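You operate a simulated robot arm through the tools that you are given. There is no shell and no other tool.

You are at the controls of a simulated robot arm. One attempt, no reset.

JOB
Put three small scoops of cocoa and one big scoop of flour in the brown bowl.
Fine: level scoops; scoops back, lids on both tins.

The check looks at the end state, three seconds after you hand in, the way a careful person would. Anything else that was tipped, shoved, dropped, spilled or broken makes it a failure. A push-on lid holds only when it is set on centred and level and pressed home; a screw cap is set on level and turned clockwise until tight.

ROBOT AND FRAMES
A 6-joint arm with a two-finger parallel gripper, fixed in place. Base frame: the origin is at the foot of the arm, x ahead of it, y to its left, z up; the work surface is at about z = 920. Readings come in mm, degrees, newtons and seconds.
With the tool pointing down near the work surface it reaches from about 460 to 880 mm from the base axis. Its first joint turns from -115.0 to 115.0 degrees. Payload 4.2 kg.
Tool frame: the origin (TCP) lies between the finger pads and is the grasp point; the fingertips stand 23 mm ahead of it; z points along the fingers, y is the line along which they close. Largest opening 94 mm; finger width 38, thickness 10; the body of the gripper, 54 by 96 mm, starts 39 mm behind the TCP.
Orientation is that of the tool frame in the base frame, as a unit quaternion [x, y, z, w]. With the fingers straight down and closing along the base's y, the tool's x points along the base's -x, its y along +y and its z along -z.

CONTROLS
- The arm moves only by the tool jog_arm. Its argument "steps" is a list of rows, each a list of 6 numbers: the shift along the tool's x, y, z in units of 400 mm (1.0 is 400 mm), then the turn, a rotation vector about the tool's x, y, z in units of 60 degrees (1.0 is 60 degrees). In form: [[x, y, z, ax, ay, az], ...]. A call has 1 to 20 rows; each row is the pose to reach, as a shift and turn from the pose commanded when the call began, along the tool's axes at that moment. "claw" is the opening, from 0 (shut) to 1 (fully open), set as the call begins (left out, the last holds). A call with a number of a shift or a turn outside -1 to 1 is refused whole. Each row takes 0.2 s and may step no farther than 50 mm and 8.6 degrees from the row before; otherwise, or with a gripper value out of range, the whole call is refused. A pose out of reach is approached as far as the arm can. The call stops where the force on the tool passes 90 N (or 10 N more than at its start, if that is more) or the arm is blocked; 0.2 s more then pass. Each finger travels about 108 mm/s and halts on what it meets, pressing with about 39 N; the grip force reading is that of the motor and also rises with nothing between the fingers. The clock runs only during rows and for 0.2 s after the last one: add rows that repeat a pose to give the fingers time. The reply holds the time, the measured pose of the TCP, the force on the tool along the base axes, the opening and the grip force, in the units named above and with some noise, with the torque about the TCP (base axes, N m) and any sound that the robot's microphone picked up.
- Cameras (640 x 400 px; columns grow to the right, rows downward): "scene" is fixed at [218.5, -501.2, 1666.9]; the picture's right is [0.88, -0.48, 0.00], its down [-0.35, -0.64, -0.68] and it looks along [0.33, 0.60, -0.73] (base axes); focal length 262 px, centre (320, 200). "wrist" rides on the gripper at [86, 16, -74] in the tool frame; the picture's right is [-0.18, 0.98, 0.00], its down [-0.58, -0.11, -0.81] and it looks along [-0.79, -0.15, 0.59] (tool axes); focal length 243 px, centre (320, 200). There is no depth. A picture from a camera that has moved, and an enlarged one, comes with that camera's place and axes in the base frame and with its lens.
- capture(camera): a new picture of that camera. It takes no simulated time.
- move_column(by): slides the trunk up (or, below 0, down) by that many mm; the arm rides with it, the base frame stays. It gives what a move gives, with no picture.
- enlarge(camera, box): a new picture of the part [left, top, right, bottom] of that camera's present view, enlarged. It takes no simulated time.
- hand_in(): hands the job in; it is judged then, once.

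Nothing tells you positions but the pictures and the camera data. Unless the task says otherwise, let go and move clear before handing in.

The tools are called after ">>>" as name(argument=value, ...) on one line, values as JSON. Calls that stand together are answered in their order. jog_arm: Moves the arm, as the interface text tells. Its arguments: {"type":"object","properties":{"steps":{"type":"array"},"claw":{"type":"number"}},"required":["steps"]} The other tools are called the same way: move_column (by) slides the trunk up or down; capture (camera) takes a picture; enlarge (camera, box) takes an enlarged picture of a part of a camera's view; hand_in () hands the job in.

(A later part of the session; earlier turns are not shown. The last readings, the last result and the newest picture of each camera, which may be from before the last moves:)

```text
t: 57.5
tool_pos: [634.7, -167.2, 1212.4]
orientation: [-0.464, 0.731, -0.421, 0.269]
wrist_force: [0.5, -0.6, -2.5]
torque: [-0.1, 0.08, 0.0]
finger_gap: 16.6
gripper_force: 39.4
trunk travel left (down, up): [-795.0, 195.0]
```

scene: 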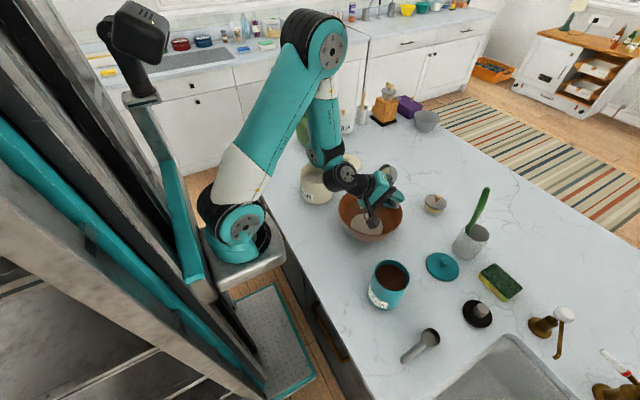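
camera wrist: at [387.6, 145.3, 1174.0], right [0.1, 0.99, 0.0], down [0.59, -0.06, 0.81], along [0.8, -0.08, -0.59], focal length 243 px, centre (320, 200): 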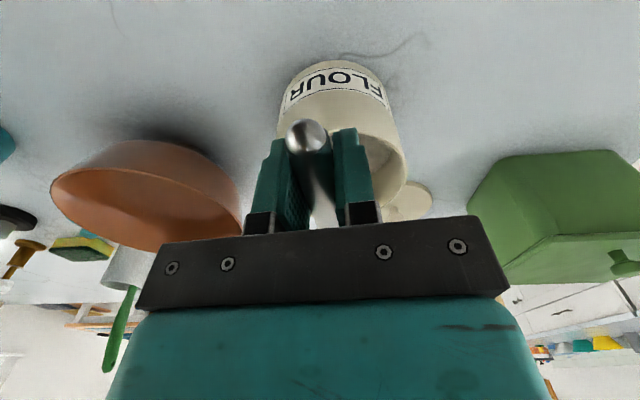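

>>> move_column(by=-120)

>>> jog_arm(steps=[[0.009, -0.063, -0.057, 0, 0, 0], [0.018, -0.127, -0.114, 0, 0, 0], [0.0277, -0.19, -0.171, 0, 0, 0], [0.0277, -0.19, -0.171, 0, 0, 0]])

>>> capture(camera="scene")

```text
t: 59.0
tool_pos: [635.0, -166.8, 1093.0]
orientation: [-0.464, 0.73, -0.423, 0.27]
wrist_force: [0.6, -0.1, -1.2]
torque: [-0.11, 0.09, 0.02]
finger_gap: 16.6
gripper_force: 40.1
trunk travel left (down, up): [-675.0, 315.0]
```

```text
t: 60.0
tool_pos: [610.2, -169.3, 1192.4]
orientation: [-0.464, 0.731, -0.422, 0.269]
wrist_force: [-0.1, -0.3, -1.4]
torque: [-0.07, 0.08, 0.0]
finger_gap: 16.4
gripper_force: 39.1
trunk travel left (down, up): [-675.0, 315.0]
```

```text
taken
```

scene: 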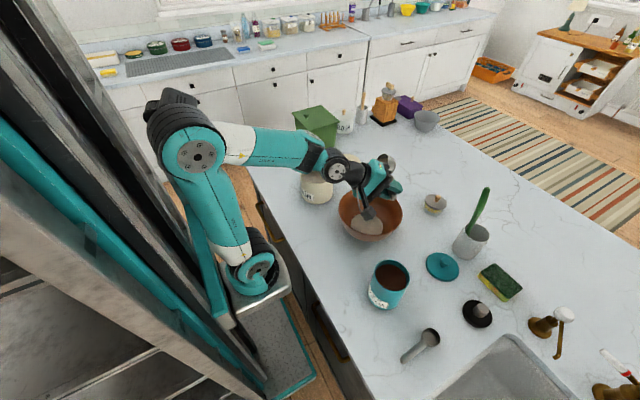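

Now the arm is nicely unfolded with the trunk lower. Continuing the pour pitch.

>>> jog_arm(steps=[[0, 0, 0, 0.1, 0, 0], [0, 0, 0, 0.2, 0, 0], [0, 0, 0, 0.3, 0, 0], [0, 0, 0, 0.4, 0, 0], [0, 0, 0, 0.5, 0, 0], [0, 0, 0, 0.6, 0, 0], [0, 0, 0, 0.7, 0, 0], [0, 0, 0, 0.8, 0, 0], [0, 0, 0, 0.9, 0, 0], [0, 0, 0, 1.0, 0, 0], [0, 0, 0, 1.0, 0, 0]])

>>> enlarge(camera="scene", box=[310, 120, 430, 250])

>>> capture(camera="scene")

```text
t: 62.5
tool_pos: [582.0, -215.7, 1327.0]
orientation: [0.291, -0.436, 0.714, -0.463]
wrist_force: [1.0, -0.2, -1.6]
torque: [-0.11, 0.06, 0.01]
finger_gap: 16.5
gripper_force: 39.0
out of reach, approached as far as the arm can: row 4, 5, 6, 7, 8, 9, 10, 11
trunk travel left (down, up): [-675.0, 315.0]
```

```text
3.08 times, centred on (370, 185) of scene
camera zoom: at [218.5, -501.2, 1666.9], right [0.88, -0.48, 0.0], down [-0.35, -0.64, -0.68], along [0.33, 0.6, -0.73], focal length 806 px, centre (166, 246)
```

zoom: 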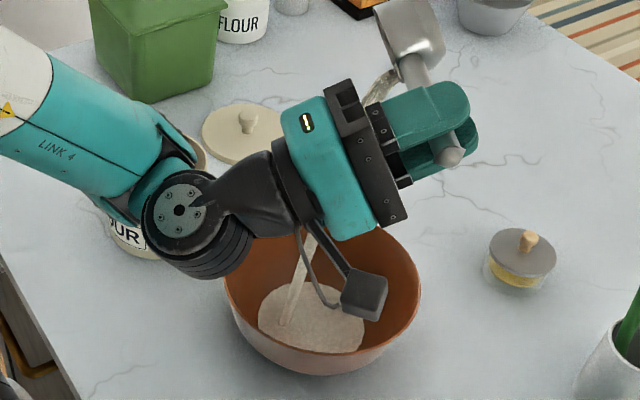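

```text
taken
```

scene: 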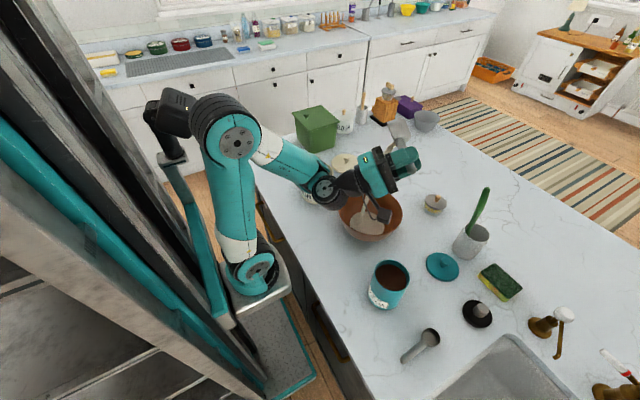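

The flour is streaming into the bowl. I'll hold this pose to let the scoop empty.

>>> jog_arm(steps=[[0, 0, 0, 0, 0, 0], [0, 0, 0, 0, 0, 0], [0, 0, 0, 0, 0, 0], [0, 0, 0, 0, 0, 0], [0, 0, 0, 0, 0, 0]])

>>> enlarge(camera="scene", box=[310, 110, 430, 250])

>>> capture(camera="wrist")

```text
t: 63.6
tool_pos: [583.3, -215.9, 1326.5]
orientation: [0.291, -0.436, 0.715, -0.463]
wrist_force: [-0.6, 0.1, -1.4]
torque: [-0.06, 0.05, 0.0]
finger_gap: 16.3
gripper_force: 39.1
trunk travel left (down, up): [-675.0, 315.0]
```

```text
2.86 times, centred on (370, 180) of scene
camera zoom: at [218.5, -501.2, 1666.9], right [0.88, -0.48, 0.0], down [-0.35, -0.64, -0.68], along [0.33, 0.6, -0.73], focal length 748 px, centre (177, 257)
```

zoom: 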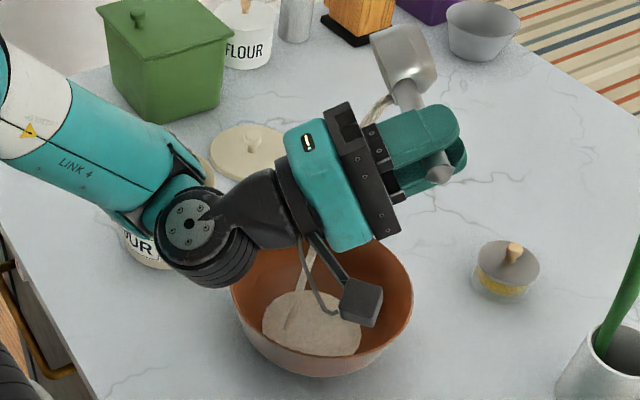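

```text
taken
camera wrist: at [493.3, -270.9, 1280.6], right [0.48, -0.02, -0.88], down [-0.47, 0.84, -0.27], along [0.74, 0.54, 0.39], focal length 243 px, centre (320, 200)
```

wrist: 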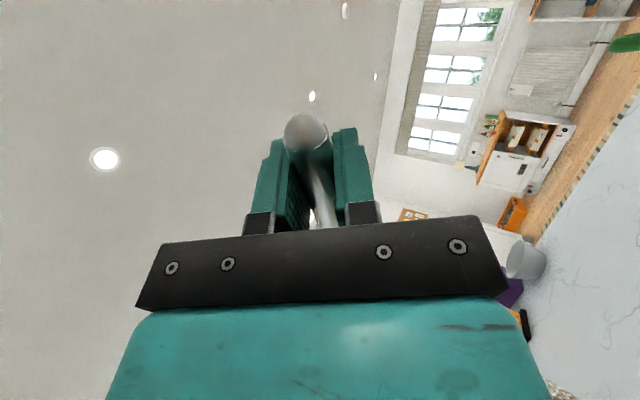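

>>> jog_arm(steps=[[0, 0, 0, 0, 0, 0], [0, 0, 0, 0, 0, 0], [0, 0, 0, 0, 0, 0], [0, 0, 0, 0, 0, 0], [0, 0, 0, 0, 0, 0], [0, 0, 0, 0, 0, 0], [0, 0, 0, 0, 0, 0], [0, 0, 0, 0, 0, 0], [0, 0, 0, 0, 0, 0], [0, 0, 0, 0, 0, 0]])

>>> enlarge(camera="scene", box=[340, 110, 410, 180])

>>> enlarge(camera="scene", box=[330, 180, 410, 245])

```text
t: 65.8
tool_pos: [582.6, -215.4, 1326.6]
orientation: [0.291, -0.436, 0.715, -0.463]
wrist_force: [-0.6, -0.2, -1.3]
torque: [-0.1, 0.05, 0.02]
finger_gap: 16.6
gripper_force: 38.8
trunk travel left (down, up): [-675.0, 315.0]
```

```text
5.71 times, centred on (375, 145) of scene
camera zoom: at [218.5, -501.2, 1666.9], right [0.88, -0.48, 0.0], down [-0.35, -0.64, -0.68], along [0.33, 0.6, -0.73], focal length 1496 px, centre (6, 514)
```

zoom: 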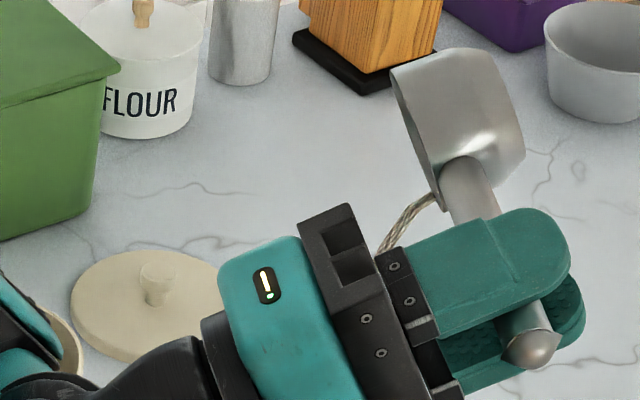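

```text
6.15 times, centred on (370, 212) of scene
camera zoom: at [218.5, -501.2, 1666.9], right [0.88, -0.48, 0.0], down [-0.35, -0.64, -0.68], along [0.33, 0.6, -0.73], focal length 1612 px, centre (12, 123)
```

zoom: 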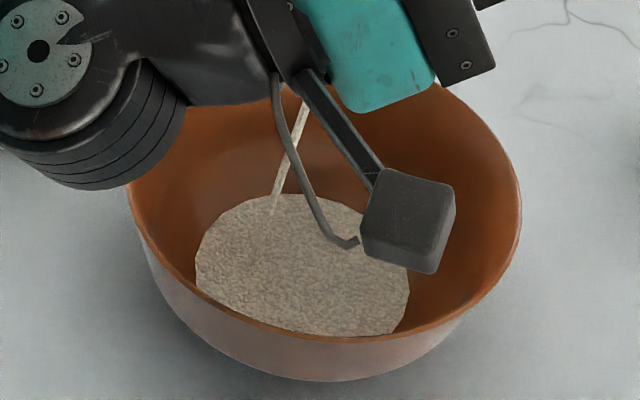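

Still a thin stream. Holding longer until it stops.

>>> jog_arm(steps=[[0, 0, 0, 0, 0, 0], [0, 0, 0, 0, 0, 0], [0, 0, 0, 0, 0, 0], [0, 0, 0, 0, 0, 0], [0, 0, 0, 0, 0, 0], [0, 0, 0, 0, 0, 0], [0, 0, 0, 0, 0, 0], [0, 0, 0, 0, 0, 0], [0, 0, 0, 0, 0, 0], [0, 0, 0, 0, 0, 0], [0, 0, 0, 0, 0, 0], [0, 0, 0, 0, 0, 0], [0, 0, 0, 0, 0, 0], [0, 0, 0, 0, 0, 0], [0, 0, 0, 0, 0, 0], [0, 0, 0, 0, 0, 0], [0, 0, 0, 0, 0, 0], [0, 0, 0, 0, 0, 0], [0, 0, 0, 0, 0, 0], [0, 0, 0, 0, 0, 0]])

>>> enlarge(camera="scene", box=[340, 110, 410, 180])

>>> enlarge(camera="scene", box=[330, 180, 410, 245])

```text
t: 70.0
tool_pos: [582.7, -215.0, 1326.9]
orientation: [0.29, -0.435, 0.715, -0.463]
wrist_force: [0.1, 0.7, -0.9]
torque: [-0.07, 0.06, -0.04]
finger_gap: 16.7
gripper_force: 39.5
trunk travel left (down, up): [-675.0, 315.0]
```

```text
5.71 times, centred on (375, 145) of scene
camera zoom: at [218.5, -501.2, 1666.9], right [0.88, -0.48, 0.0], down [-0.35, -0.64, -0.68], along [0.33, 0.6, -0.73], focal length 1496 px, centre (6, 514)
```

zoom: 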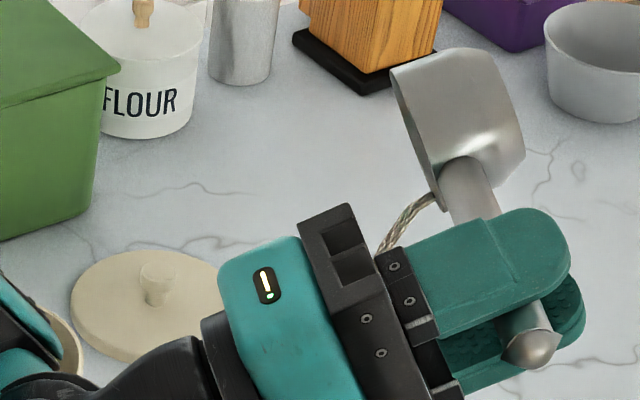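

```text
6.15 times, centred on (370, 212) of scene
camera zoom: at [218.5, -501.2, 1666.9], right [0.88, -0.48, 0.0], down [-0.35, -0.64, -0.68], along [0.33, 0.6, -0.73], focal length 1612 px, centre (12, 123)
```

zoom: 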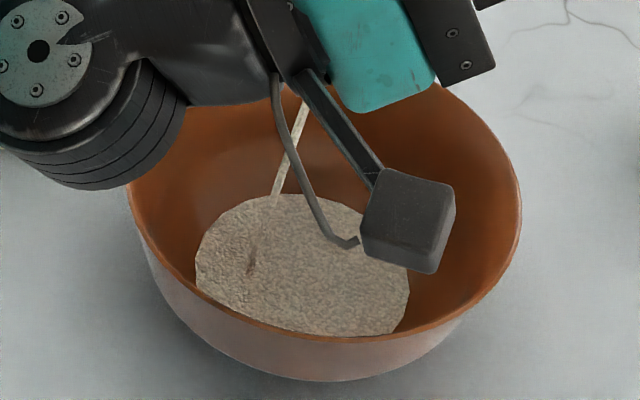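

The stream is tapering but lingering. I'll lower the trunk another 150 mm (bringing the hand down closer to the bowl) and then tip it further.

>>> move_column(by=-150)

>>> capture(camera="scene")

```text
t: 71.8
tool_pos: [581.7, -215.6, 1177.3]
orientation: [0.291, -0.435, 0.716, -0.462]
wrist_force: [0.2, 0.2, -1.6]
torque: [-0.07, 0.01, -0.01]
finger_gap: 16.5
gripper_force: 39.1
trunk travel left (down, up): [-525.0, 465.0]
```

```text
taken
```

scene: 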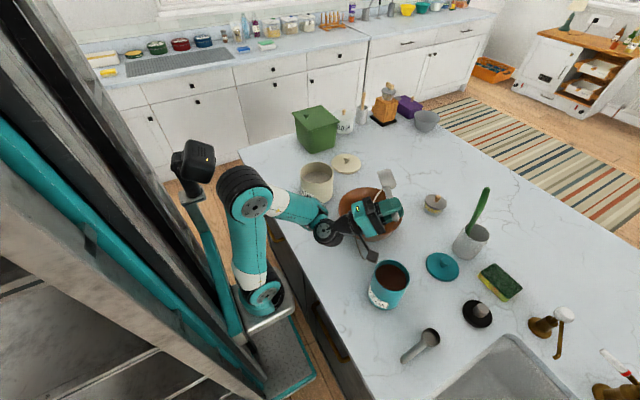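

>>> jog_arm(steps=[[0, 0, 0, 0.08, 0, 0], [0, 0, 0, 0.16, 0, 0], [0, 0, 0, 0.24, 0, 0], [0, 0, 0, 0.32, 0, 0], [0, 0, 0, 0.4, 0, 0], [0, 0, 0, 0.4, 0, 0], [0, 0, 0, 0.4, 0, 0]])

>>> enlarge(camera="scene", box=[310, 140, 430, 270])

```text
t: 73.4
tool_pos: [599.6, -244.9, 1297.5]
orientation: [0.188, -0.279, 0.79, -0.513]
wrist_force: [0.1, -1.2, -0.6]
torque: [-0.06, 0.05, 0.0]
finger_gap: 16.5
gripper_force: 38.9
out of reach, approached as far as the arm can: row 1, 2, 3, 4, 5, 6, 7
trunk travel left (down, up): [-525.0, 465.0]
```

```text
3.08 times, centred on (370, 205) of scene
camera zoom: at [218.5, -501.2, 1666.9], right [0.88, -0.48, 0.0], down [-0.35, -0.64, -0.68], along [0.33, 0.6, -0.73], focal length 806 px, centre (166, 185)
```

zoom: 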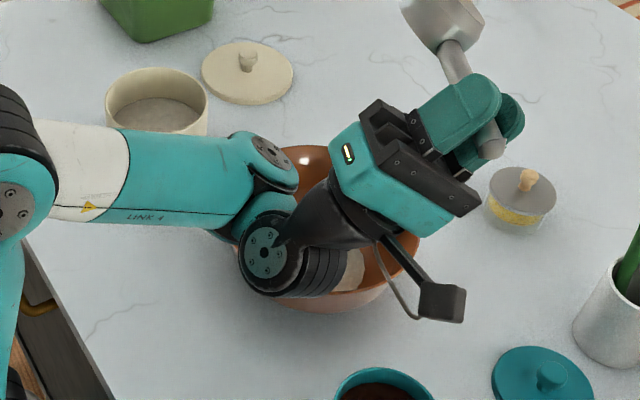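

The scoop has tipped to ~140° and no stream remains. I'll rotate back toward upright and look inside it.

>>> jog_arm(steps=[[0, 0, 0, -0.1, 0, 0], [0, 0, 0, -0.2, 0, 0], [0, 0, 0, -0.3, 0, 0], [0, 0, 0, -0.4, 0, 0], [0, 0, 0, -0.5, 0, 0], [0, 0, 0, -0.6, 0, 0], [0, 0, 0, -0.7, 0, 0], [0, 0, 0, -0.8, 0, 0], [0, 0, 0, -0.9, 0, 0], [0, 0, 0, -1.0, 0, 0], [0, 0, 0, -1.0, 0, 0]])

>>> capture(camera="scene")

>>> enlarge(camera="scene", box=[310, 110, 430, 250])

```text
t: 75.8
tool_pos: [600.5, -246.1, 1296.0]
orientation: [0.189, -0.279, 0.789, -0.514]
wrist_force: [0.7, 0.4, -0.6]
torque: [-0.04, 0.05, 0.01]
finger_gap: 16.3
gripper_force: 38.7
out of reach, approached as far as the arm can: row 1, 2, 3, 4, 5, 6, 7, 8, 9, 10, 11
trunk travel left (down, up): [-525.0, 465.0]
```

```text
taken
```

scene: 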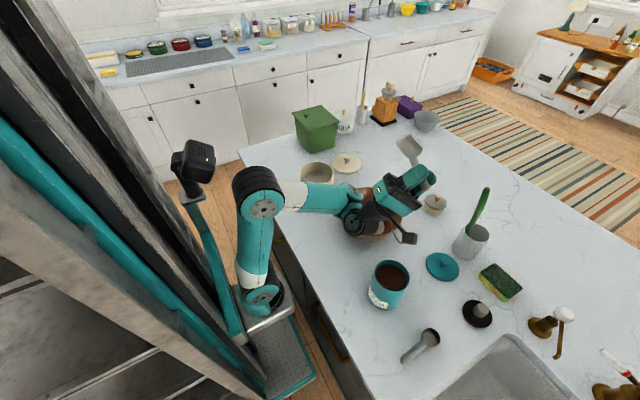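

```text
2.86 times, centred on (370, 180) of scene
camera zoom: at [218.5, -501.2, 1666.9], right [0.88, -0.48, 0.0], down [-0.35, -0.64, -0.68], along [0.33, 0.6, -0.73], focal length 748 px, centre (177, 257)
```

zoom: 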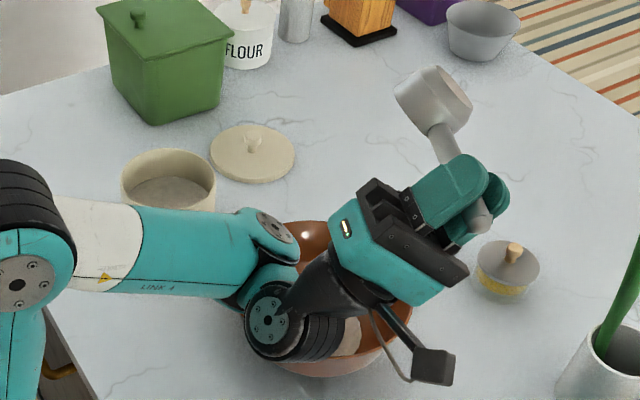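

The arm refuses to rotate in place here; it needs to come down while un-pitching, retracing the way it drifted up. I'll do that combined move.

>>> jog_arm(steps=[[-0.009, 0.0225, -0.046, -0.067, 0, 0], [-0.0175, 0.045, -0.092, -0.133, 0, 0], [-0.0262, 0.0675, -0.138, -0.2, 0, 0], [-0.035, 0.09, -0.185, -0.267, 0, 0], [-0.044, 0.1125, -0.231, -0.333, 0, 0], [-0.0525, 0.135, -0.277, -0.4, 0, 0], [-0.0525, 0.135, -0.277, -0.4, 0, 0]])

>>> capture(camera="scene")

```text
t: 77.4
tool_pos: [581.3, -217.1, 1176.2]
orientation: [0.291, -0.437, 0.714, -0.463]
wrist_force: [0.2, 0.7, -1.5]
torque: [-0.09, 0.04, -0.01]
finger_gap: 16.6
gripper_force: 38.4
trunk travel left (down, up): [-525.0, 465.0]
```

```text
taken
```

scene: 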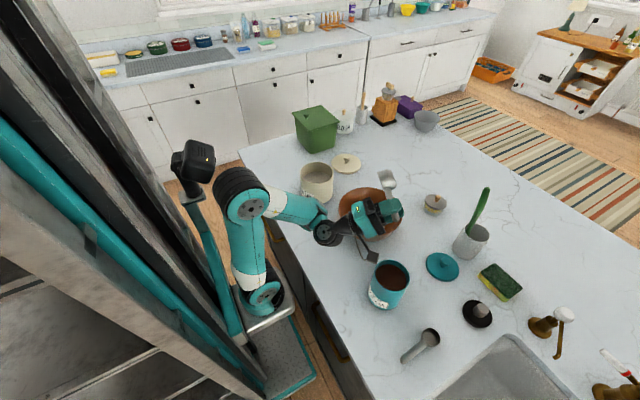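

>>> jog_arm(steps=[[-0.014, -0.0025, 0.003, -0.095, 0, 0], [-0.028, -0.005, 0.006, -0.19, 0, 0], [-0.041, -0.0075, 0.01, -0.285, 0, 0], [-0.055, -0.01, 0.013, -0.38, 0, 0], [-0.069, -0.0125, 0.016, -0.475, 0, 0], [-0.083, -0.015, 0.019, -0.57, 0, 0], [-0.097, -0.0175, 0.022, -0.665, 0, 0], [-0.11, -0.02, 0.026, -0.76, 0, 0], [-0.124, -0.0225, 0.029, -0.855, 0, 0], [-0.138, -0.025, 0.032, -0.95, 0, 0], [-0.138, -0.025, 0.032, -0.95, 0, 0]])

>>> capture(camera="scene")

>>> enlarge(camera="scene", box=[330, 140, 430, 250])

```text
t: 79.8
tool_pos: [610.3, -169.7, 1190.1]
orientation: [-0.477, 0.725, -0.419, 0.268]
wrist_force: [-0.3, 0.2, -0.4]
torque: [-0.07, 0.05, 0.03]
finger_gap: 16.5
gripper_force: 39.5
out of reach, approached as far as the arm can: row 4, 5, 6, 7, 8
trunk travel left (down, up): [-525.0, 465.0]
```

```text
taken
```

scene: 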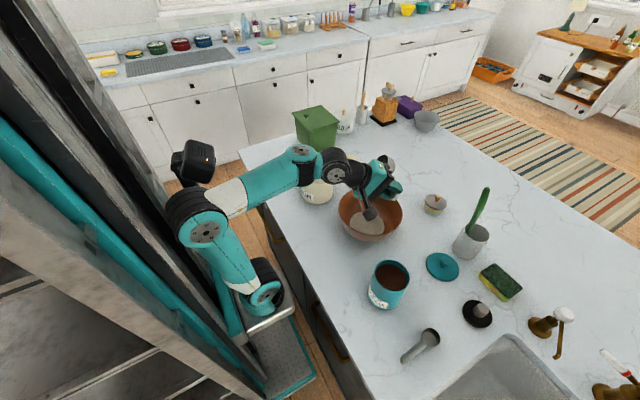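

```text
3.64 times, centred on (380, 195) of scene
camera zoom: at [218.5, -501.2, 1666.9], right [0.88, -0.48, 0.0], down [-0.35, -0.64, -0.68], along [0.33, 0.6, -0.73], focal length 952 px, centre (102, 218)
```

zoom: 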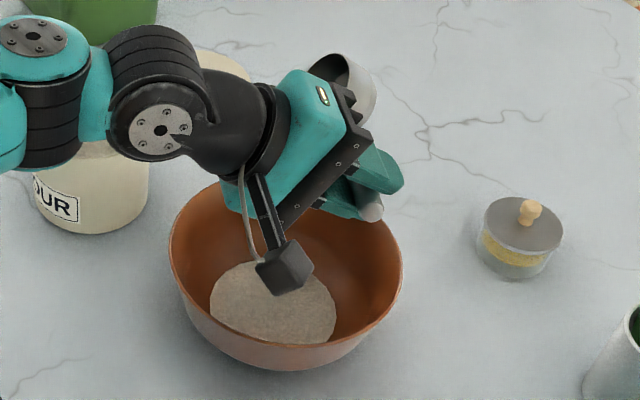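

Good, retraced. Continue bringing the tool back to vertical.

>>> jog_arm(steps=[[0, 0, 0, -0.1, 0, 0], [0, 0, 0, -0.2, 0, 0], [0, 0, 0, -0.3, 0, 0], [0, 0, 0, -0.4, 0, 0], [0, 0, 0, -0.5, 0, 0], [0, 0, 0, -0.6, 0, 0], [0, 0, 0, -0.7, 0, 0], [0, 0, 0, -0.8, 0, 0], [0, 0, 0, -0.9, 0, 0], [0, 0, 0, -1.0, 0, 0], [0, 0, 0, -1.0, 0, 0]])

>>> capture(camera="scene")

>>> enlarge(camera="scene", box=[330, 140, 430, 250])

```text
t: 82.2
tool_pos: [610.8, -169.9, 1191.9]
orientation: [-0.546, 0.838, 0.0, -0.006]
wrist_force: [-0.4, -0.1, -1.0]
torque: [-0.07, 0.07, 0.04]
finger_gap: 16.6
gripper_force: 38.9
out of reach, approached as far as the arm can: row 8, 9, 10
trunk travel left (down, up): [-525.0, 465.0]
```

```text
taken
```

scene: 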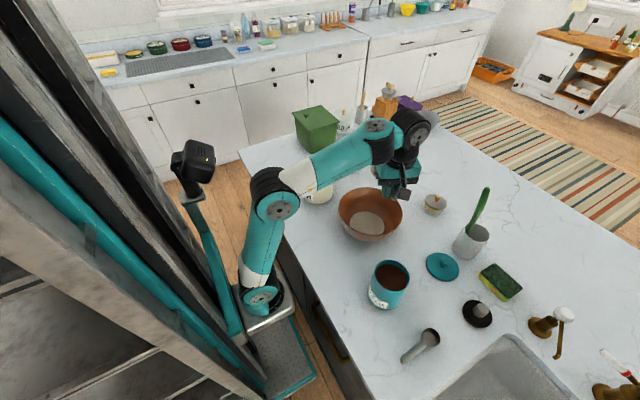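

```text
3.64 times, centred on (380, 195) of scene
camera zoom: at [218.5, -501.2, 1666.9], right [0.88, -0.48, 0.0], down [-0.35, -0.64, -0.68], along [0.33, 0.6, -0.73], focal length 952 px, centre (102, 218)
```

zoom: 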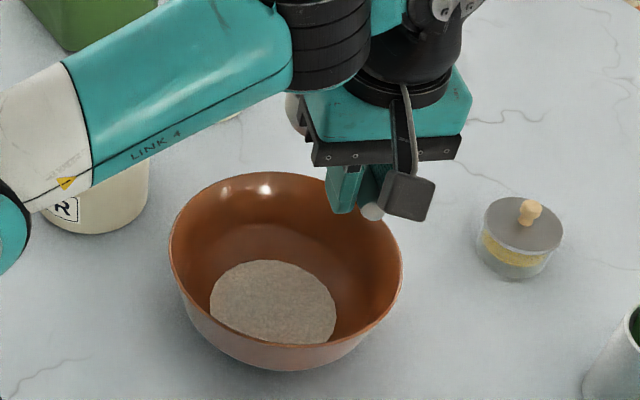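

The tool is vertical again and flour lies in the bowl. I'll swing back toward the big scoop's place, which also turns the scoop into the camera's view so I can check that it's empty.

>>> jog_arm(steps=[[-0.06, 0.055, 0.01, 0, 0, 0.08], [-0.12, 0.11, 0.02, 0, 0, 0.17], [-0.18, 0.163, 0.03, 0, 0, 0.26], [-0.24, 0.218, 0.04, 0, 0, 0.345], [-0.3, 0.272, 0.05, 0, 0, 0.43], [-0.36, 0.327, 0.06, 0, 0, 0.515], [-0.42, 0.381, 0.07, 0, 0, 0.6], [-0.468, 0.425, 0.075, 0, 0, 0.667], [-0.468, 0.425, 0.075, 0, 0, 0.667]])

>>> capture(camera="scene")

>>> enlarge(camera="scene", box=[320, 100, 400, 170])

>>> enlarge(camera="scene", box=[330, 180, 410, 245])

```text
t: 84.2
tool_pos: [530.5, 68.5, 1158.8]
orientation: [-0.227, 0.974, -0.003, -0.006]
wrist_force: [-0.5, -0.4, -1.1]
torque: [-0.05, 0.06, 0.03]
finger_gap: 16.6
gripper_force: 39.0
trunk travel left (down, up): [-525.0, 465.0]
```

```text
taken
```

scene: 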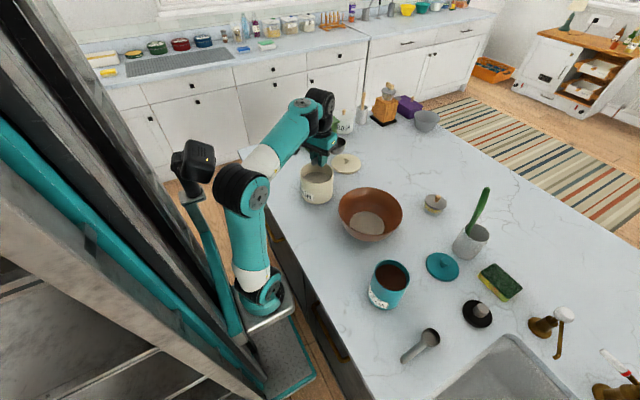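

```text
5.71 times, centred on (360, 135) of scene
camera zoom: at [218.5, -501.2, 1666.9], right [0.88, -0.48, 0.0], down [-0.35, -0.64, -0.68], along [0.33, 0.6, -0.73], focal length 1496 px, centre (91, 571)
```

zoom: 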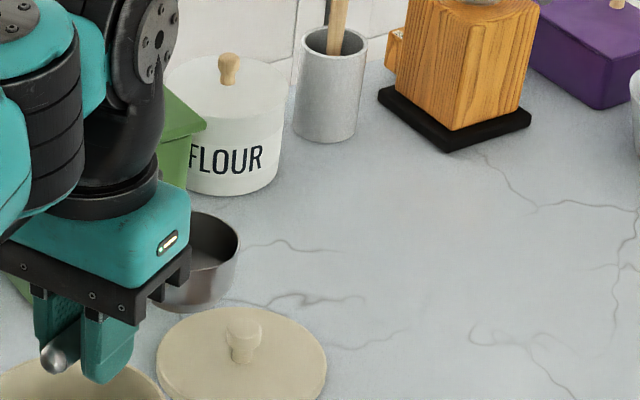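

```text
6.15 times, centred on (370, 212) of scene
camera zoom: at [218.5, -501.2, 1666.9], right [0.88, -0.48, 0.0], down [-0.35, -0.64, -0.68], along [0.33, 0.6, -0.73], focal length 1612 px, centre (12, 123)
```

zoom: 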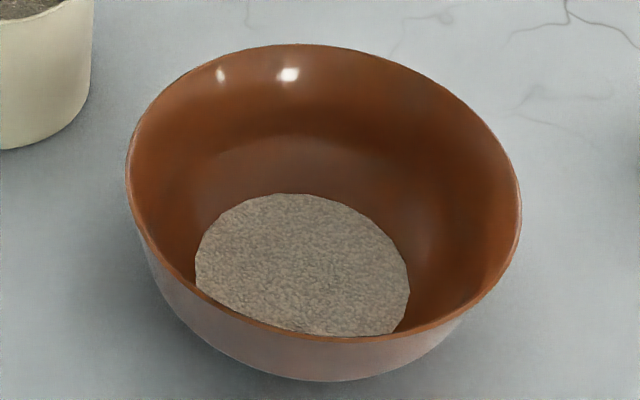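

The scoop is empty and the flour sits in the bowl with no spill visible. Now returning the big scoop to its original spot.

>>> jog_arm(steps=[[-0.016, 0.09, 0, 0, 0, 0.05], [-0.031, 0.18, 0, 0, 0, 0.1], [-0.047, 0.27, 0, 0, 0, 0.15], [-0.062, 0.36, 0, 0, 0, 0.2], [-0.078, 0.45, 0, 0, 0, 0.25], [-0.093, 0.54, 0.03, 0, -0.006, 0.3], [-0.1088, 0.6362, 0.1, 0, -0.0115, 0.355], [-0.1088, 0.6362, 0.18, 0, -0.0115, 0.355], [-0.1088, 0.6362, 0.247, 0, -0.0115, 0.355], [-0.1088, 0.6362, 0.247, 0, -0.0115, 0.355]])

>>> capture(camera="scene")

>>> enlarge(camera="scene", box=[250, 90, 350, 190])

```text
t: 86.4
tool_pos: [456.3, 317.3, 1059.4]
orientation: [-0.044, 0.999, -0.002, 0.0]
wrist_force: [0.3, -0.1, -2.4]
torque: [-0.01, 0.13, 0.01]
finger_gap: 16.7
gripper_force: 39.2
trunk travel left (down, up): [-525.0, 465.0]
```

```text
taken
```

scene: 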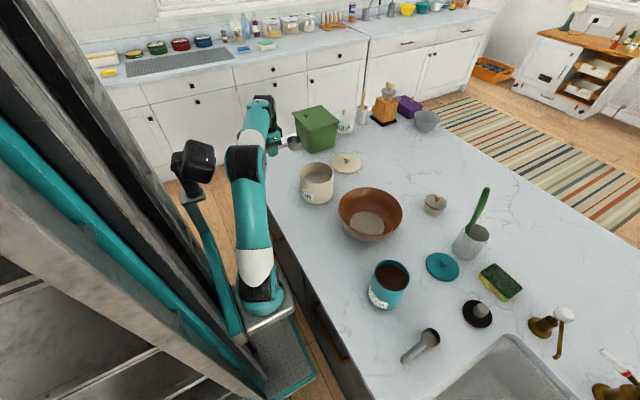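

```text
4.00 times, centred on (300, 140) of scene
camera zoom: at [218.5, -501.2, 1666.9], right [0.88, -0.48, 0.0], down [-0.35, -0.64, -0.68], along [0.33, 0.6, -0.73], focal length 1048 px, centre (400, 440)
```

zoom: 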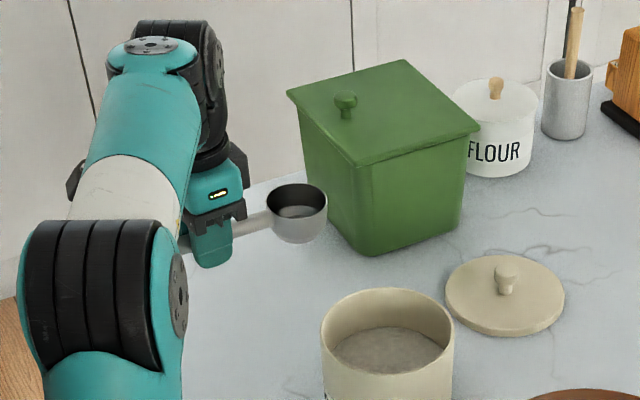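

>>> jog_arm(steps=[[-0.002, -0.002, 0.1, 0, 0, 0], [-0.002, -0.002, 0.2, 0, 0, 0], [-0.002, -0.002, 0.25, 0, 0, 0], [-0.002, -0.002, 0.27, 0, 0, 0], [-0.002, -0.002, 0.27, 0, 0, 0]])

>>> enlarge(camera="scene", box=[262, 130, 326, 180])

```text
t: 87.6
tool_pos: [455.7, 316.0, 952.3]
orientation: [-0.043, 0.999, -0.003, 0.001]
wrist_force: [-0.6, 1.1, 8.5]
torque: [0.02, -1.07, 0.08]
finger_gap: 16.2
gripper_force: 38.8
trunk travel left (down, up): [-525.0, 465.0]
```

```text
8.00 times, centred on (294, 155) of scene
camera zoom: at [218.5, -501.2, 1666.9], right [0.88, -0.48, 0.0], down [-0.35, -0.64, -0.68], along [0.33, 0.6, -0.73], focal length 2095 px, centre (528, 560)
```

zoom: 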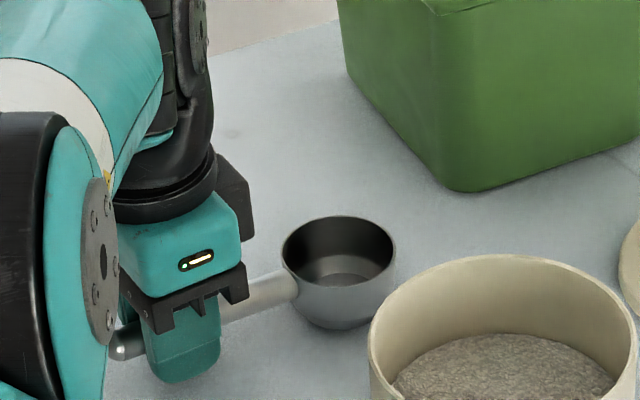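

The far edge of the bowl touched first (the scoop sits ~3° nose-down in the grip). I'll lift slightly, pitch the nose up 3°, and set it down flat.

>>> jog_arm(steps=[[0, 0, -0.01, 0, -0.025, 0], [0, 0, -0.01, 0, -0.05, 0], [0, 0, 0, 0, -0.05, 0], [0, 0, 0.004, 0, -0.05, 0], [0, 0, 0.004, 0, -0.05, 0]])

```text
t: 88.8
tool_pos: [456.5, 316.1, 949.5]
orientation: [-0.044, 0.999, -0.002, 0.026]
wrist_force: [1.8, -1.0, -1.6]
torque: [0.02, 0.12, -0.04]
finger_gap: 16.7
gripper_force: 39.0
trunk travel left (down, up): [-525.0, 465.0]
```

>>> jog_arm(steps=[[0, 0, 0.003, 0, 0, 0], [0, 0, 0.005, 0, 0, 0], [0, 0, 0.005, 0, 0, 0]])

```text
t: 89.6
tool_pos: [456.1, 314.5, 946.8]
orientation: [-0.044, 0.999, -0.001, 0.026]
wrist_force: [-0.4, 0.4, -0.7]
torque: [0.02, 0.0, 0.03]
finger_gap: 16.8
gripper_force: 38.8
trunk travel left (down, up): [-525.0, 465.0]
```

>>> jog_arm(steps=[[0, 0, 0.0025, 0, 0, 0], [0, 0, 0.0025, 0, 0, 0]])

>>> enlarge(camera="scene", box=[262, 130, 326, 180])

```text
t: 90.2
tool_pos: [455.5, 315.2, 946.8]
orientation: [-0.044, 0.999, -0.001, 0.027]
wrist_force: [0.5, -1.0, 8.8]
torque: [-0.04, -0.65, -0.13]
finger_gap: 16.4
gripper_force: 39.0
trunk travel left (down, up): [-525.0, 465.0]
```

```text
8.00 times, centred on (294, 155) of scene
camera zoom: at [218.5, -501.2, 1666.9], right [0.88, -0.48, 0.0], down [-0.35, -0.64, -0.68], along [0.33, 0.6, -0.73], focal length 2095 px, centre (528, 560)
```

zoom: 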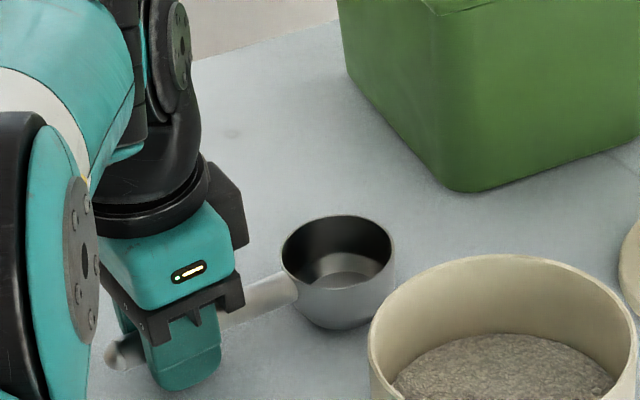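

Now contact is at the near edge, so it's within a degree of flat. Tiny correction, then release.

>>> jog_arm(steps=[[0, 0, -0.0012, 0, 0.01, 0], [0, 0, -0.0012, 0, 0.01, 0]])

>>> jog_arm(steps=[[0, 0, 0, 0, 0, 0], [0, 0, 0, 0, 0, 0], [0, 0, 0, 0, 0, 0]], claw=0.5)

>>> enlarge(camera="scene", box=[262, 130, 326, 180])

```text
t: 90.8
tool_pos: [456.5, 315.5, 946.8]
orientation: [-0.044, 0.999, 0.0, 0.022]
wrist_force: [4.0, 1.6, 11.8]
torque: [0.12, -1.11, 0.06]
finger_gap: 16.6
gripper_force: 38.8
trunk travel left (down, up): [-525.0, 465.0]
```

```text
t: 91.6
tool_pos: [456.6, 315.7, 947.0]
orientation: [-0.044, 0.999, -0.002, 0.022]
wrist_force: [-0.1, 0.3, 0.3]
torque: [0.02, 0.0, -0.02]
finger_gap: 47.2
gripper_force: 0.0
trunk travel left (down, up): [-525.0, 465.0]
```

```text
8.00 times, centred on (294, 155) of scene
camera zoom: at [218.5, -501.2, 1666.9], right [0.88, -0.48, 0.0], down [-0.35, -0.64, -0.68], along [0.33, 0.6, -0.73], focal length 2095 px, centre (528, 560)
```

zoom: 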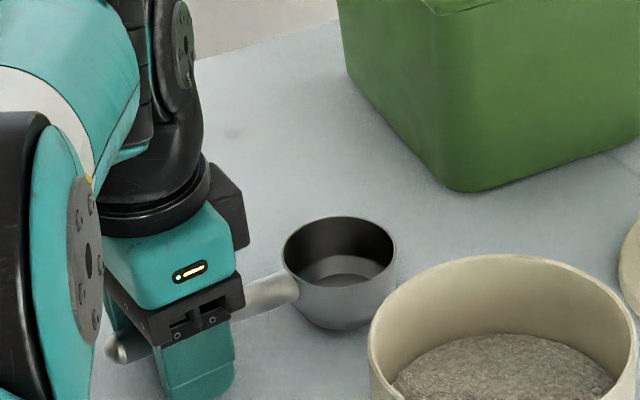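

The scoop stands level at its place. Rising clear.

>>> jog_arm(steps=[[0, 0, -0.05, 0, 0, 0], [0, 0, -0.15, 0, 0, 0], [0, 0, -0.25, 0, 0.02, 0], [0, 0, -0.35, 0, 0.0433, 0.05], [0, 0, -0.45, 0, 0.0433, 0.082], [0, 0, -0.45, 0, 0.0433, 0.082]], claw=1)

>>> enlarge(camera="scene", box=[262, 130, 326, 180])

>>> capture(camera="wrist")

```text
t: 93.0
tool_pos: [448.5, 316.1, 1128.4]
orientation: [-0.001, 1.0, -0.003, -0.002]
wrist_force: [-0.4, 0.8, 0.1]
torque: [0.01, -0.01, -0.01]
finger_gap: 94.5
gripper_force: 0.0
trunk travel left (down, up): [-525.0, 465.0]
```

```text
8.00 times, centred on (294, 155) of scene
camera zoom: at [218.5, -501.2, 1666.9], right [0.88, -0.48, 0.0], down [-0.35, -0.64, -0.68], along [0.33, 0.6, -0.73], focal length 2095 px, centre (528, 560)
```

zoom: 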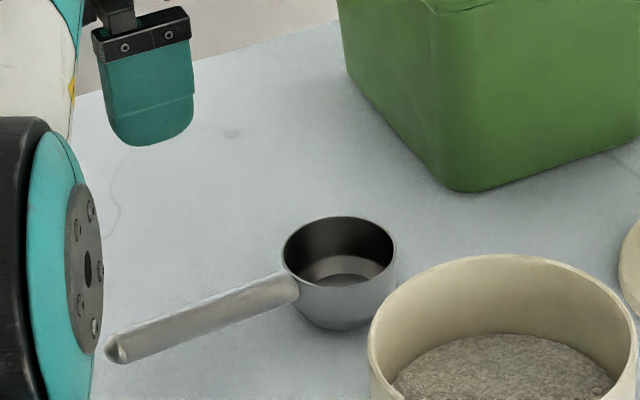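

```text
taken
camera wrist: at [362.7, 332.7, 1203.5], right [0.18, 0.98, 0.0], down [0.58, -0.1, 0.81], along [0.79, -0.15, -0.59], focal length 243 px, centre (320, 200)
```

wrist: 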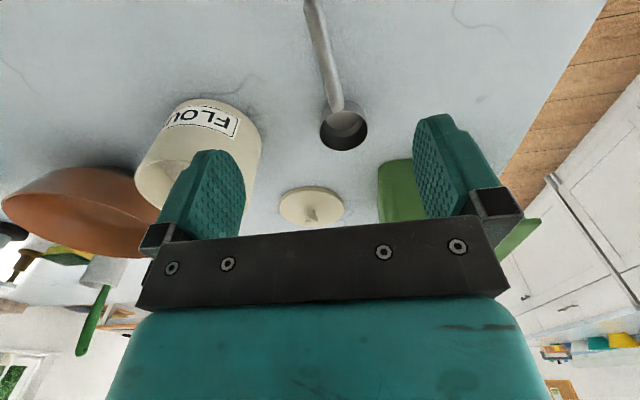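

Big scoop is back in place. Next the flour lid: I'll move over to view it and its knob closely.

>>> jog_arm(steps=[[-0.086, -0.033, -0.03, 0, 0, 0], [-0.172, -0.066, -0.03, 0, 0, 0], [-0.258, -0.099, -0.03, 0, 0, 0], [-0.343, -0.132, -0.03, 0, 0, 0], [-0.429, -0.165, -0.03, 0, 0, 0], [-0.429, -0.165, -0.03, 0, 0, 0]])

>>> capture(camera="wrist")

>>> enlarge(camera="wrist", box=[260, 60, 400, 200])

>>> enlarge(camera="scene", box=[326, 146, 366, 180])

```text
t: 94.4
tool_pos: [618.0, 249.7, 1138.8]
orientation: [-0.001, 1.0, -0.002, -0.002]
wrist_force: [0.1, 0.1, -0.1]
torque: [0.0, 0.03, -0.01]
finger_gap: 94.0
gripper_force: 0.1
trunk travel left (down, up): [-525.0, 465.0]
```

```text
taken
camera wrist: at [532.1, 266.0, 1214.5], right [0.18, 0.98, 0.0], down [0.58, -0.1, 0.81], along [0.79, -0.15, -0.59], focal length 243 px, centre (320, 200)
```

wrist: 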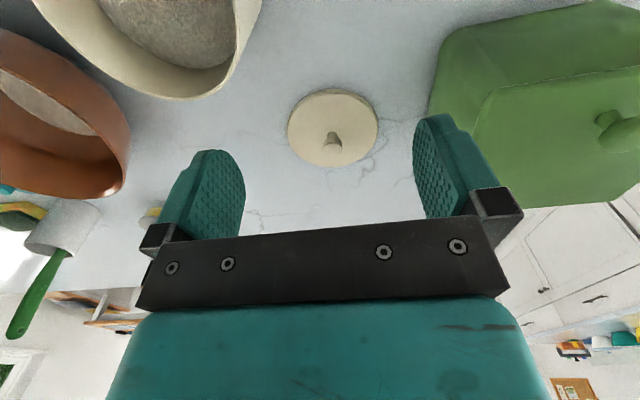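

```text
2.86 times, centred on (330, 130) of wrist
camera zoom: at [532.1, 266.0, 1214.5], right [0.18, 0.98, 0.0], down [0.58, -0.1, 0.81], along [0.79, -0.15, -0.59], focal length 693 px, centre (291, 400)
```

zoom: 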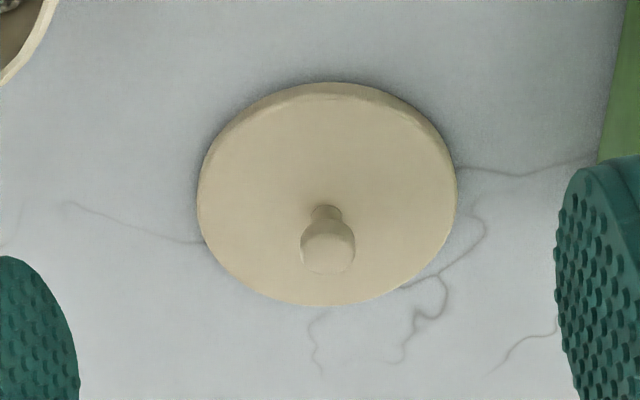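

```text
11.76 times, centred on (346, 163) of scene
camera zoom: at [218.5, -501.2, 1666.9], right [0.88, -0.48, 0.0], down [-0.35, -0.64, -0.68], along [0.33, 0.6, -0.73], focal length 3081 px, centre (14, 635)
```

zoom: 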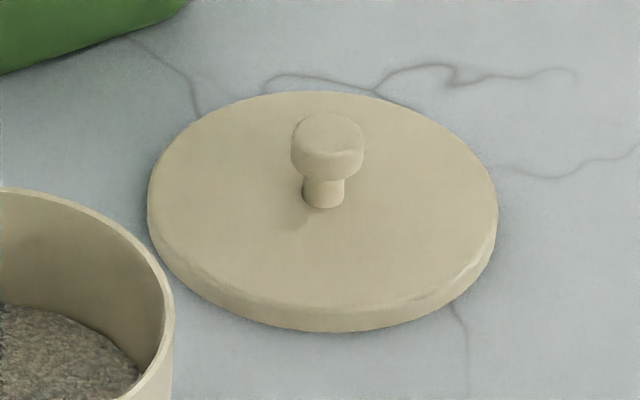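

The lid's knob is about 26 mm wide, top near z 963, lid centre around (758, 241). Moving above it for a final look before gripping.

>>> jog_arm(steps=[[-0.08, -0.004, 0.04, 0, 0, 0], [-0.16, -0.009, 0.1, 0, 0, 0], [-0.24, -0.014, 0.17, 0, 0, 0], [-0.31, -0.019, 0.25, 0, 0, 0], [-0.35, -0.0217, 0.347, 0, 0, 0], [-0.35, -0.0217, 0.347, 0, 0, 0]])

>>> capture(camera="wrist")

>>> enlarge(camera="scene", box=[316, 116, 376, 180])

```text
t: 95.8
tool_pos: [747.3, 233.2, 999.5]
orientation: [0.0, 1.0, -0.002, -0.001]
wrist_force: [0.1, 0.5, 0.0]
torque: [0.02, 0.02, 0.03]
finger_gap: 93.7
gripper_force: 0.1
out of reach, approached as far as the arm can: row 2, 3, 4, 5, 6
trunk travel left (down, up): [-525.0, 465.0]
```

```text
taken
camera wrist: at [660.1, 248.7, 1074.3], right [0.18, 0.98, 0.0], down [0.58, -0.11, 0.81], along [0.79, -0.15, -0.59], focal length 243 px, centre (320, 200)
```

wrist: 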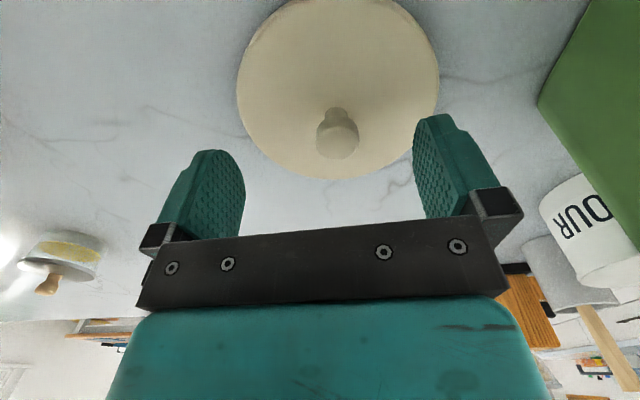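

```text
6.25 times, centred on (346, 148) of scene
camera zoom: at [218.5, -501.2, 1666.9], right [0.88, -0.48, 0.0], down [-0.35, -0.64, -0.68], along [0.33, 0.6, -0.73], focal length 1637 px, centre (158, 525)
```

zoom: 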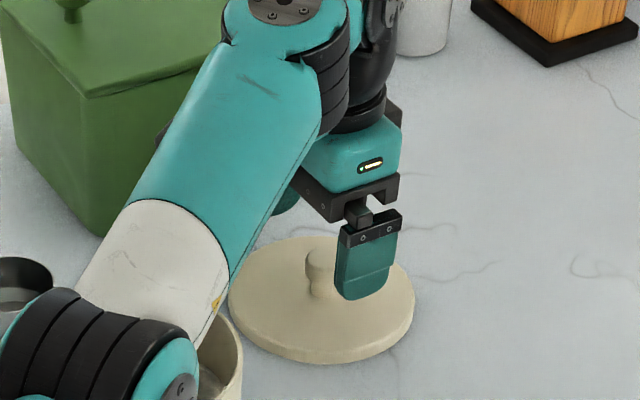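

The arm is at its outer limit with the trunk this low, and the elbow is near the flour tin. I'll raise the trunk back up 300 mm.

>>> move_column(by=300)

>>> capture(camera="scene")

>>> enlarge(camera="scene", box=[240, 130, 420, 245])

```text
t: 98.8
tool_pos: [746.0, 232.2, 1298.6]
orientation: [-0.001, 1.0, -0.002, -0.002]
wrist_force: [-1.1, 0.3, -0.5]
torque: [-0.01, 0.01, -0.01]
finger_gap: 94.1
gripper_force: 0.1
trunk travel left (down, up): [-825.0, 165.0]
```

```text
taken
```

scene: 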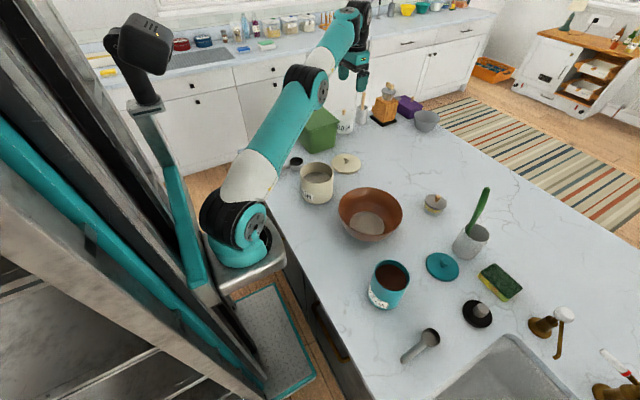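

```text
3.48 times, centred on (330, 188) of scene
camera zoom: at [218.5, -501.2, 1666.9], right [0.88, -0.48, 0.0], down [-0.35, -0.64, -0.68], along [0.33, 0.6, -0.73], focal length 911 px, centre (285, 244)
```

zoom: 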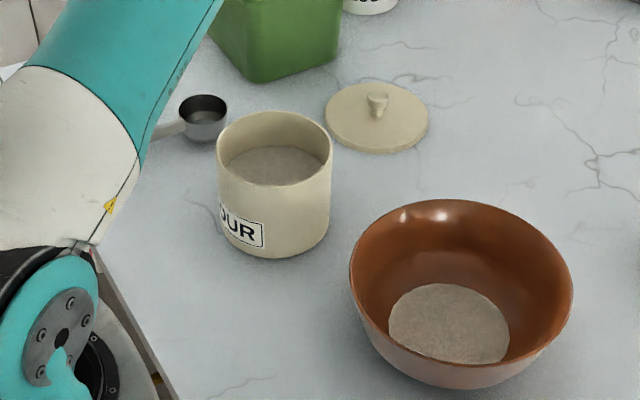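

Nothing was disturbed. Coming down over the lid from above now.

>>> jog_arm(steps=[[-0.006, 0.005, 0.1, 0, 0, 0], [-0.012, 0.01, 0.2, 0, 0, 0], [-0.018, 0.015, 0.3, 0, 0, 0], [-0.023, 0.02, 0.4, 0, 0, 0], [-0.028, 0.024, 0.5, 0, 0, 0], [-0.0285, 0.0245, 0.6, 0, 0, 0], [-0.0285, 0.0245, 0.7, 0, 0, 0], [-0.0285, 0.0245, 0.735, 0, 0, 0], [-0.0285, 0.0245, 0.735, 0, 0, 0]])

>>> capture(camera="wrist")

>>> enlarge(camera="scene", box=[316, 116, 376, 180])

```text
t: 100.8
tool_pos: [785.2, 258.8, 1013.1]
orientation: [-0.001, 1.0, -0.006, -0.003]
wrist_force: [0.9, -0.1, -1.3]
torque: [0.0, 0.05, 0.0]
finger_gap: 94.0
gripper_force: 0.0
out of reach, approached as far as the arm can: row 7, 8, 9
trunk travel left (down, up): [-825.0, 165.0]
```

```text
taken
camera wrist: at [699.1, 275.4, 1088.0], right [0.18, 0.98, -0.01], down [0.58, -0.1, 0.81], along [0.79, -0.15, -0.59], focal length 243 px, centre (320, 200)
```

wrist: 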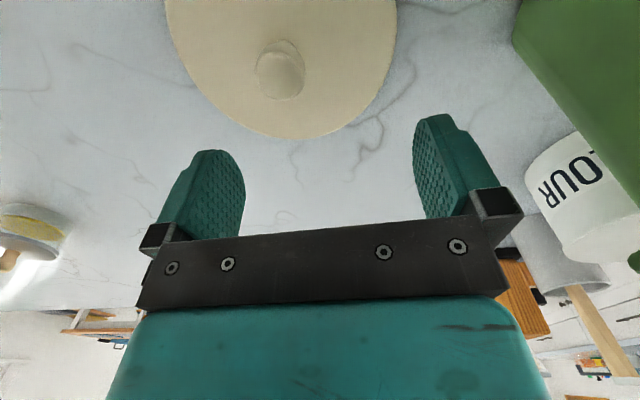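

```text
6.25 times, centred on (346, 148) of scene
camera zoom: at [218.5, -501.2, 1666.9], right [0.88, -0.48, 0.0], down [-0.35, -0.64, -0.68], along [0.33, 0.6, -0.73], focal length 1637 px, centre (158, 525)
```

zoom: 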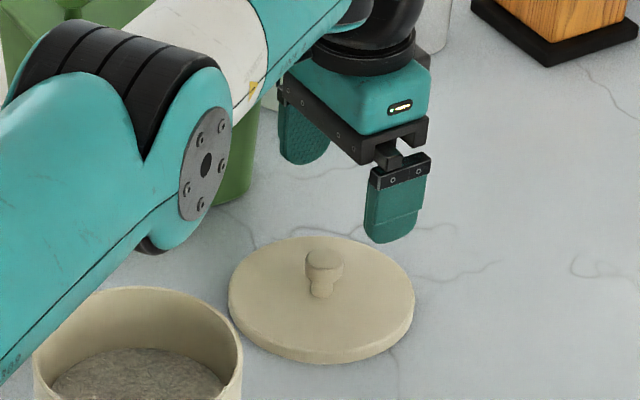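

>>> capture(camera="scene")

>>> enlarge(camera="scene", box=[180, 20, 400, 290])

```text
taken
```

scene: 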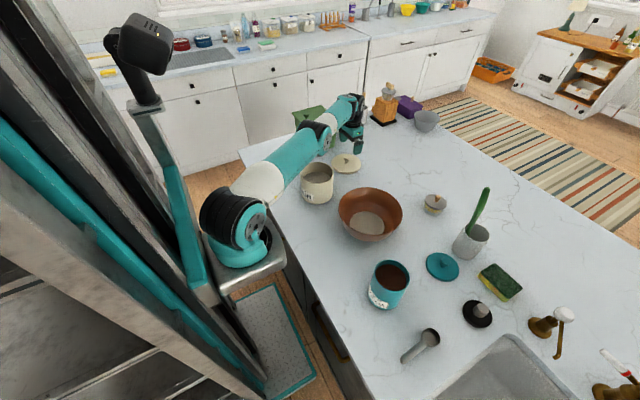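

```text
1.48 times, centred on (290, 155) of scene
camera zoom: at [218.5, -501.2, 1666.9], right [0.88, -0.48, 0.0], down [-0.35, -0.64, -0.68], along [0.33, 0.6, -0.73], focal length 388 px, centre (364, 267)
```

zoom: 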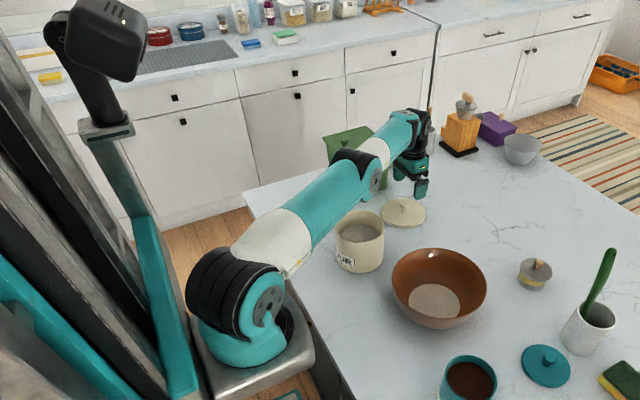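

The elbow has flipped to the low side (it passed through straight with the trunk low). I'll raise and extend the arm to straight, then come down so the elbow bends upward again.

>>> jog_arm(steps=[[0, 0, -0.1, 0, 0, 0], [0, 0, -0.2, 0, 0, 0], [0, 0, -0.3, 0, 0, 0], [0, 0, -0.4, 0, 0, 0], [0, 0, -0.5, 0, 0, 0], [0, 0, -0.6, 0, 0, 0], [-0.05, 0.025, -0.68, 0, 0, 0], [-0.13, 0.06, -0.72, 0, 0, 0], [-0.2, 0.1, -0.75, 0, 0, 0], [-0.2, 0.1, -0.75, 0, 0, 0]])

>>> enlarge(camera="scene", box=[180, 0, 400, 270])

```text
t: 103.0
tool_pos: [762.0, 228.1, 1275.0]
orientation: [-0.001, 1.0, -0.002, -0.002]
wrist_force: [0.5, -0.2, 0.1]
torque: [0.01, 0.02, -0.01]
finger_gap: 93.9
gripper_force: 0.2
out of reach, approached as far as the arm can: row 7, 8, 9, 10
trunk travel left (down, up): [-825.0, 165.0]
```

```text
1.48 times, centred on (290, 135) of scene
camera zoom: at [218.5, -501.2, 1666.9], right [0.88, -0.48, 0.0], down [-0.35, -0.64, -0.68], along [0.33, 0.6, -0.73], focal length 388 px, centre (364, 296)
```

zoom: 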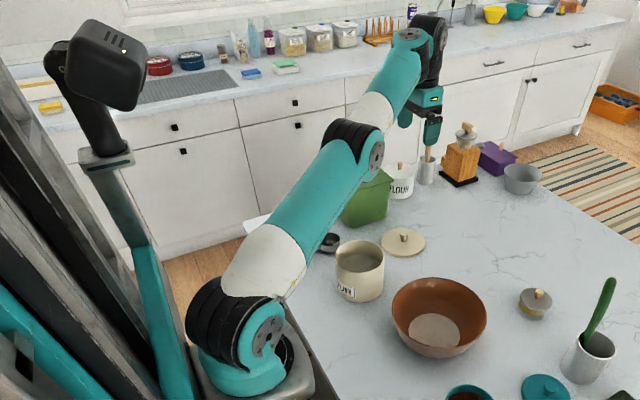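

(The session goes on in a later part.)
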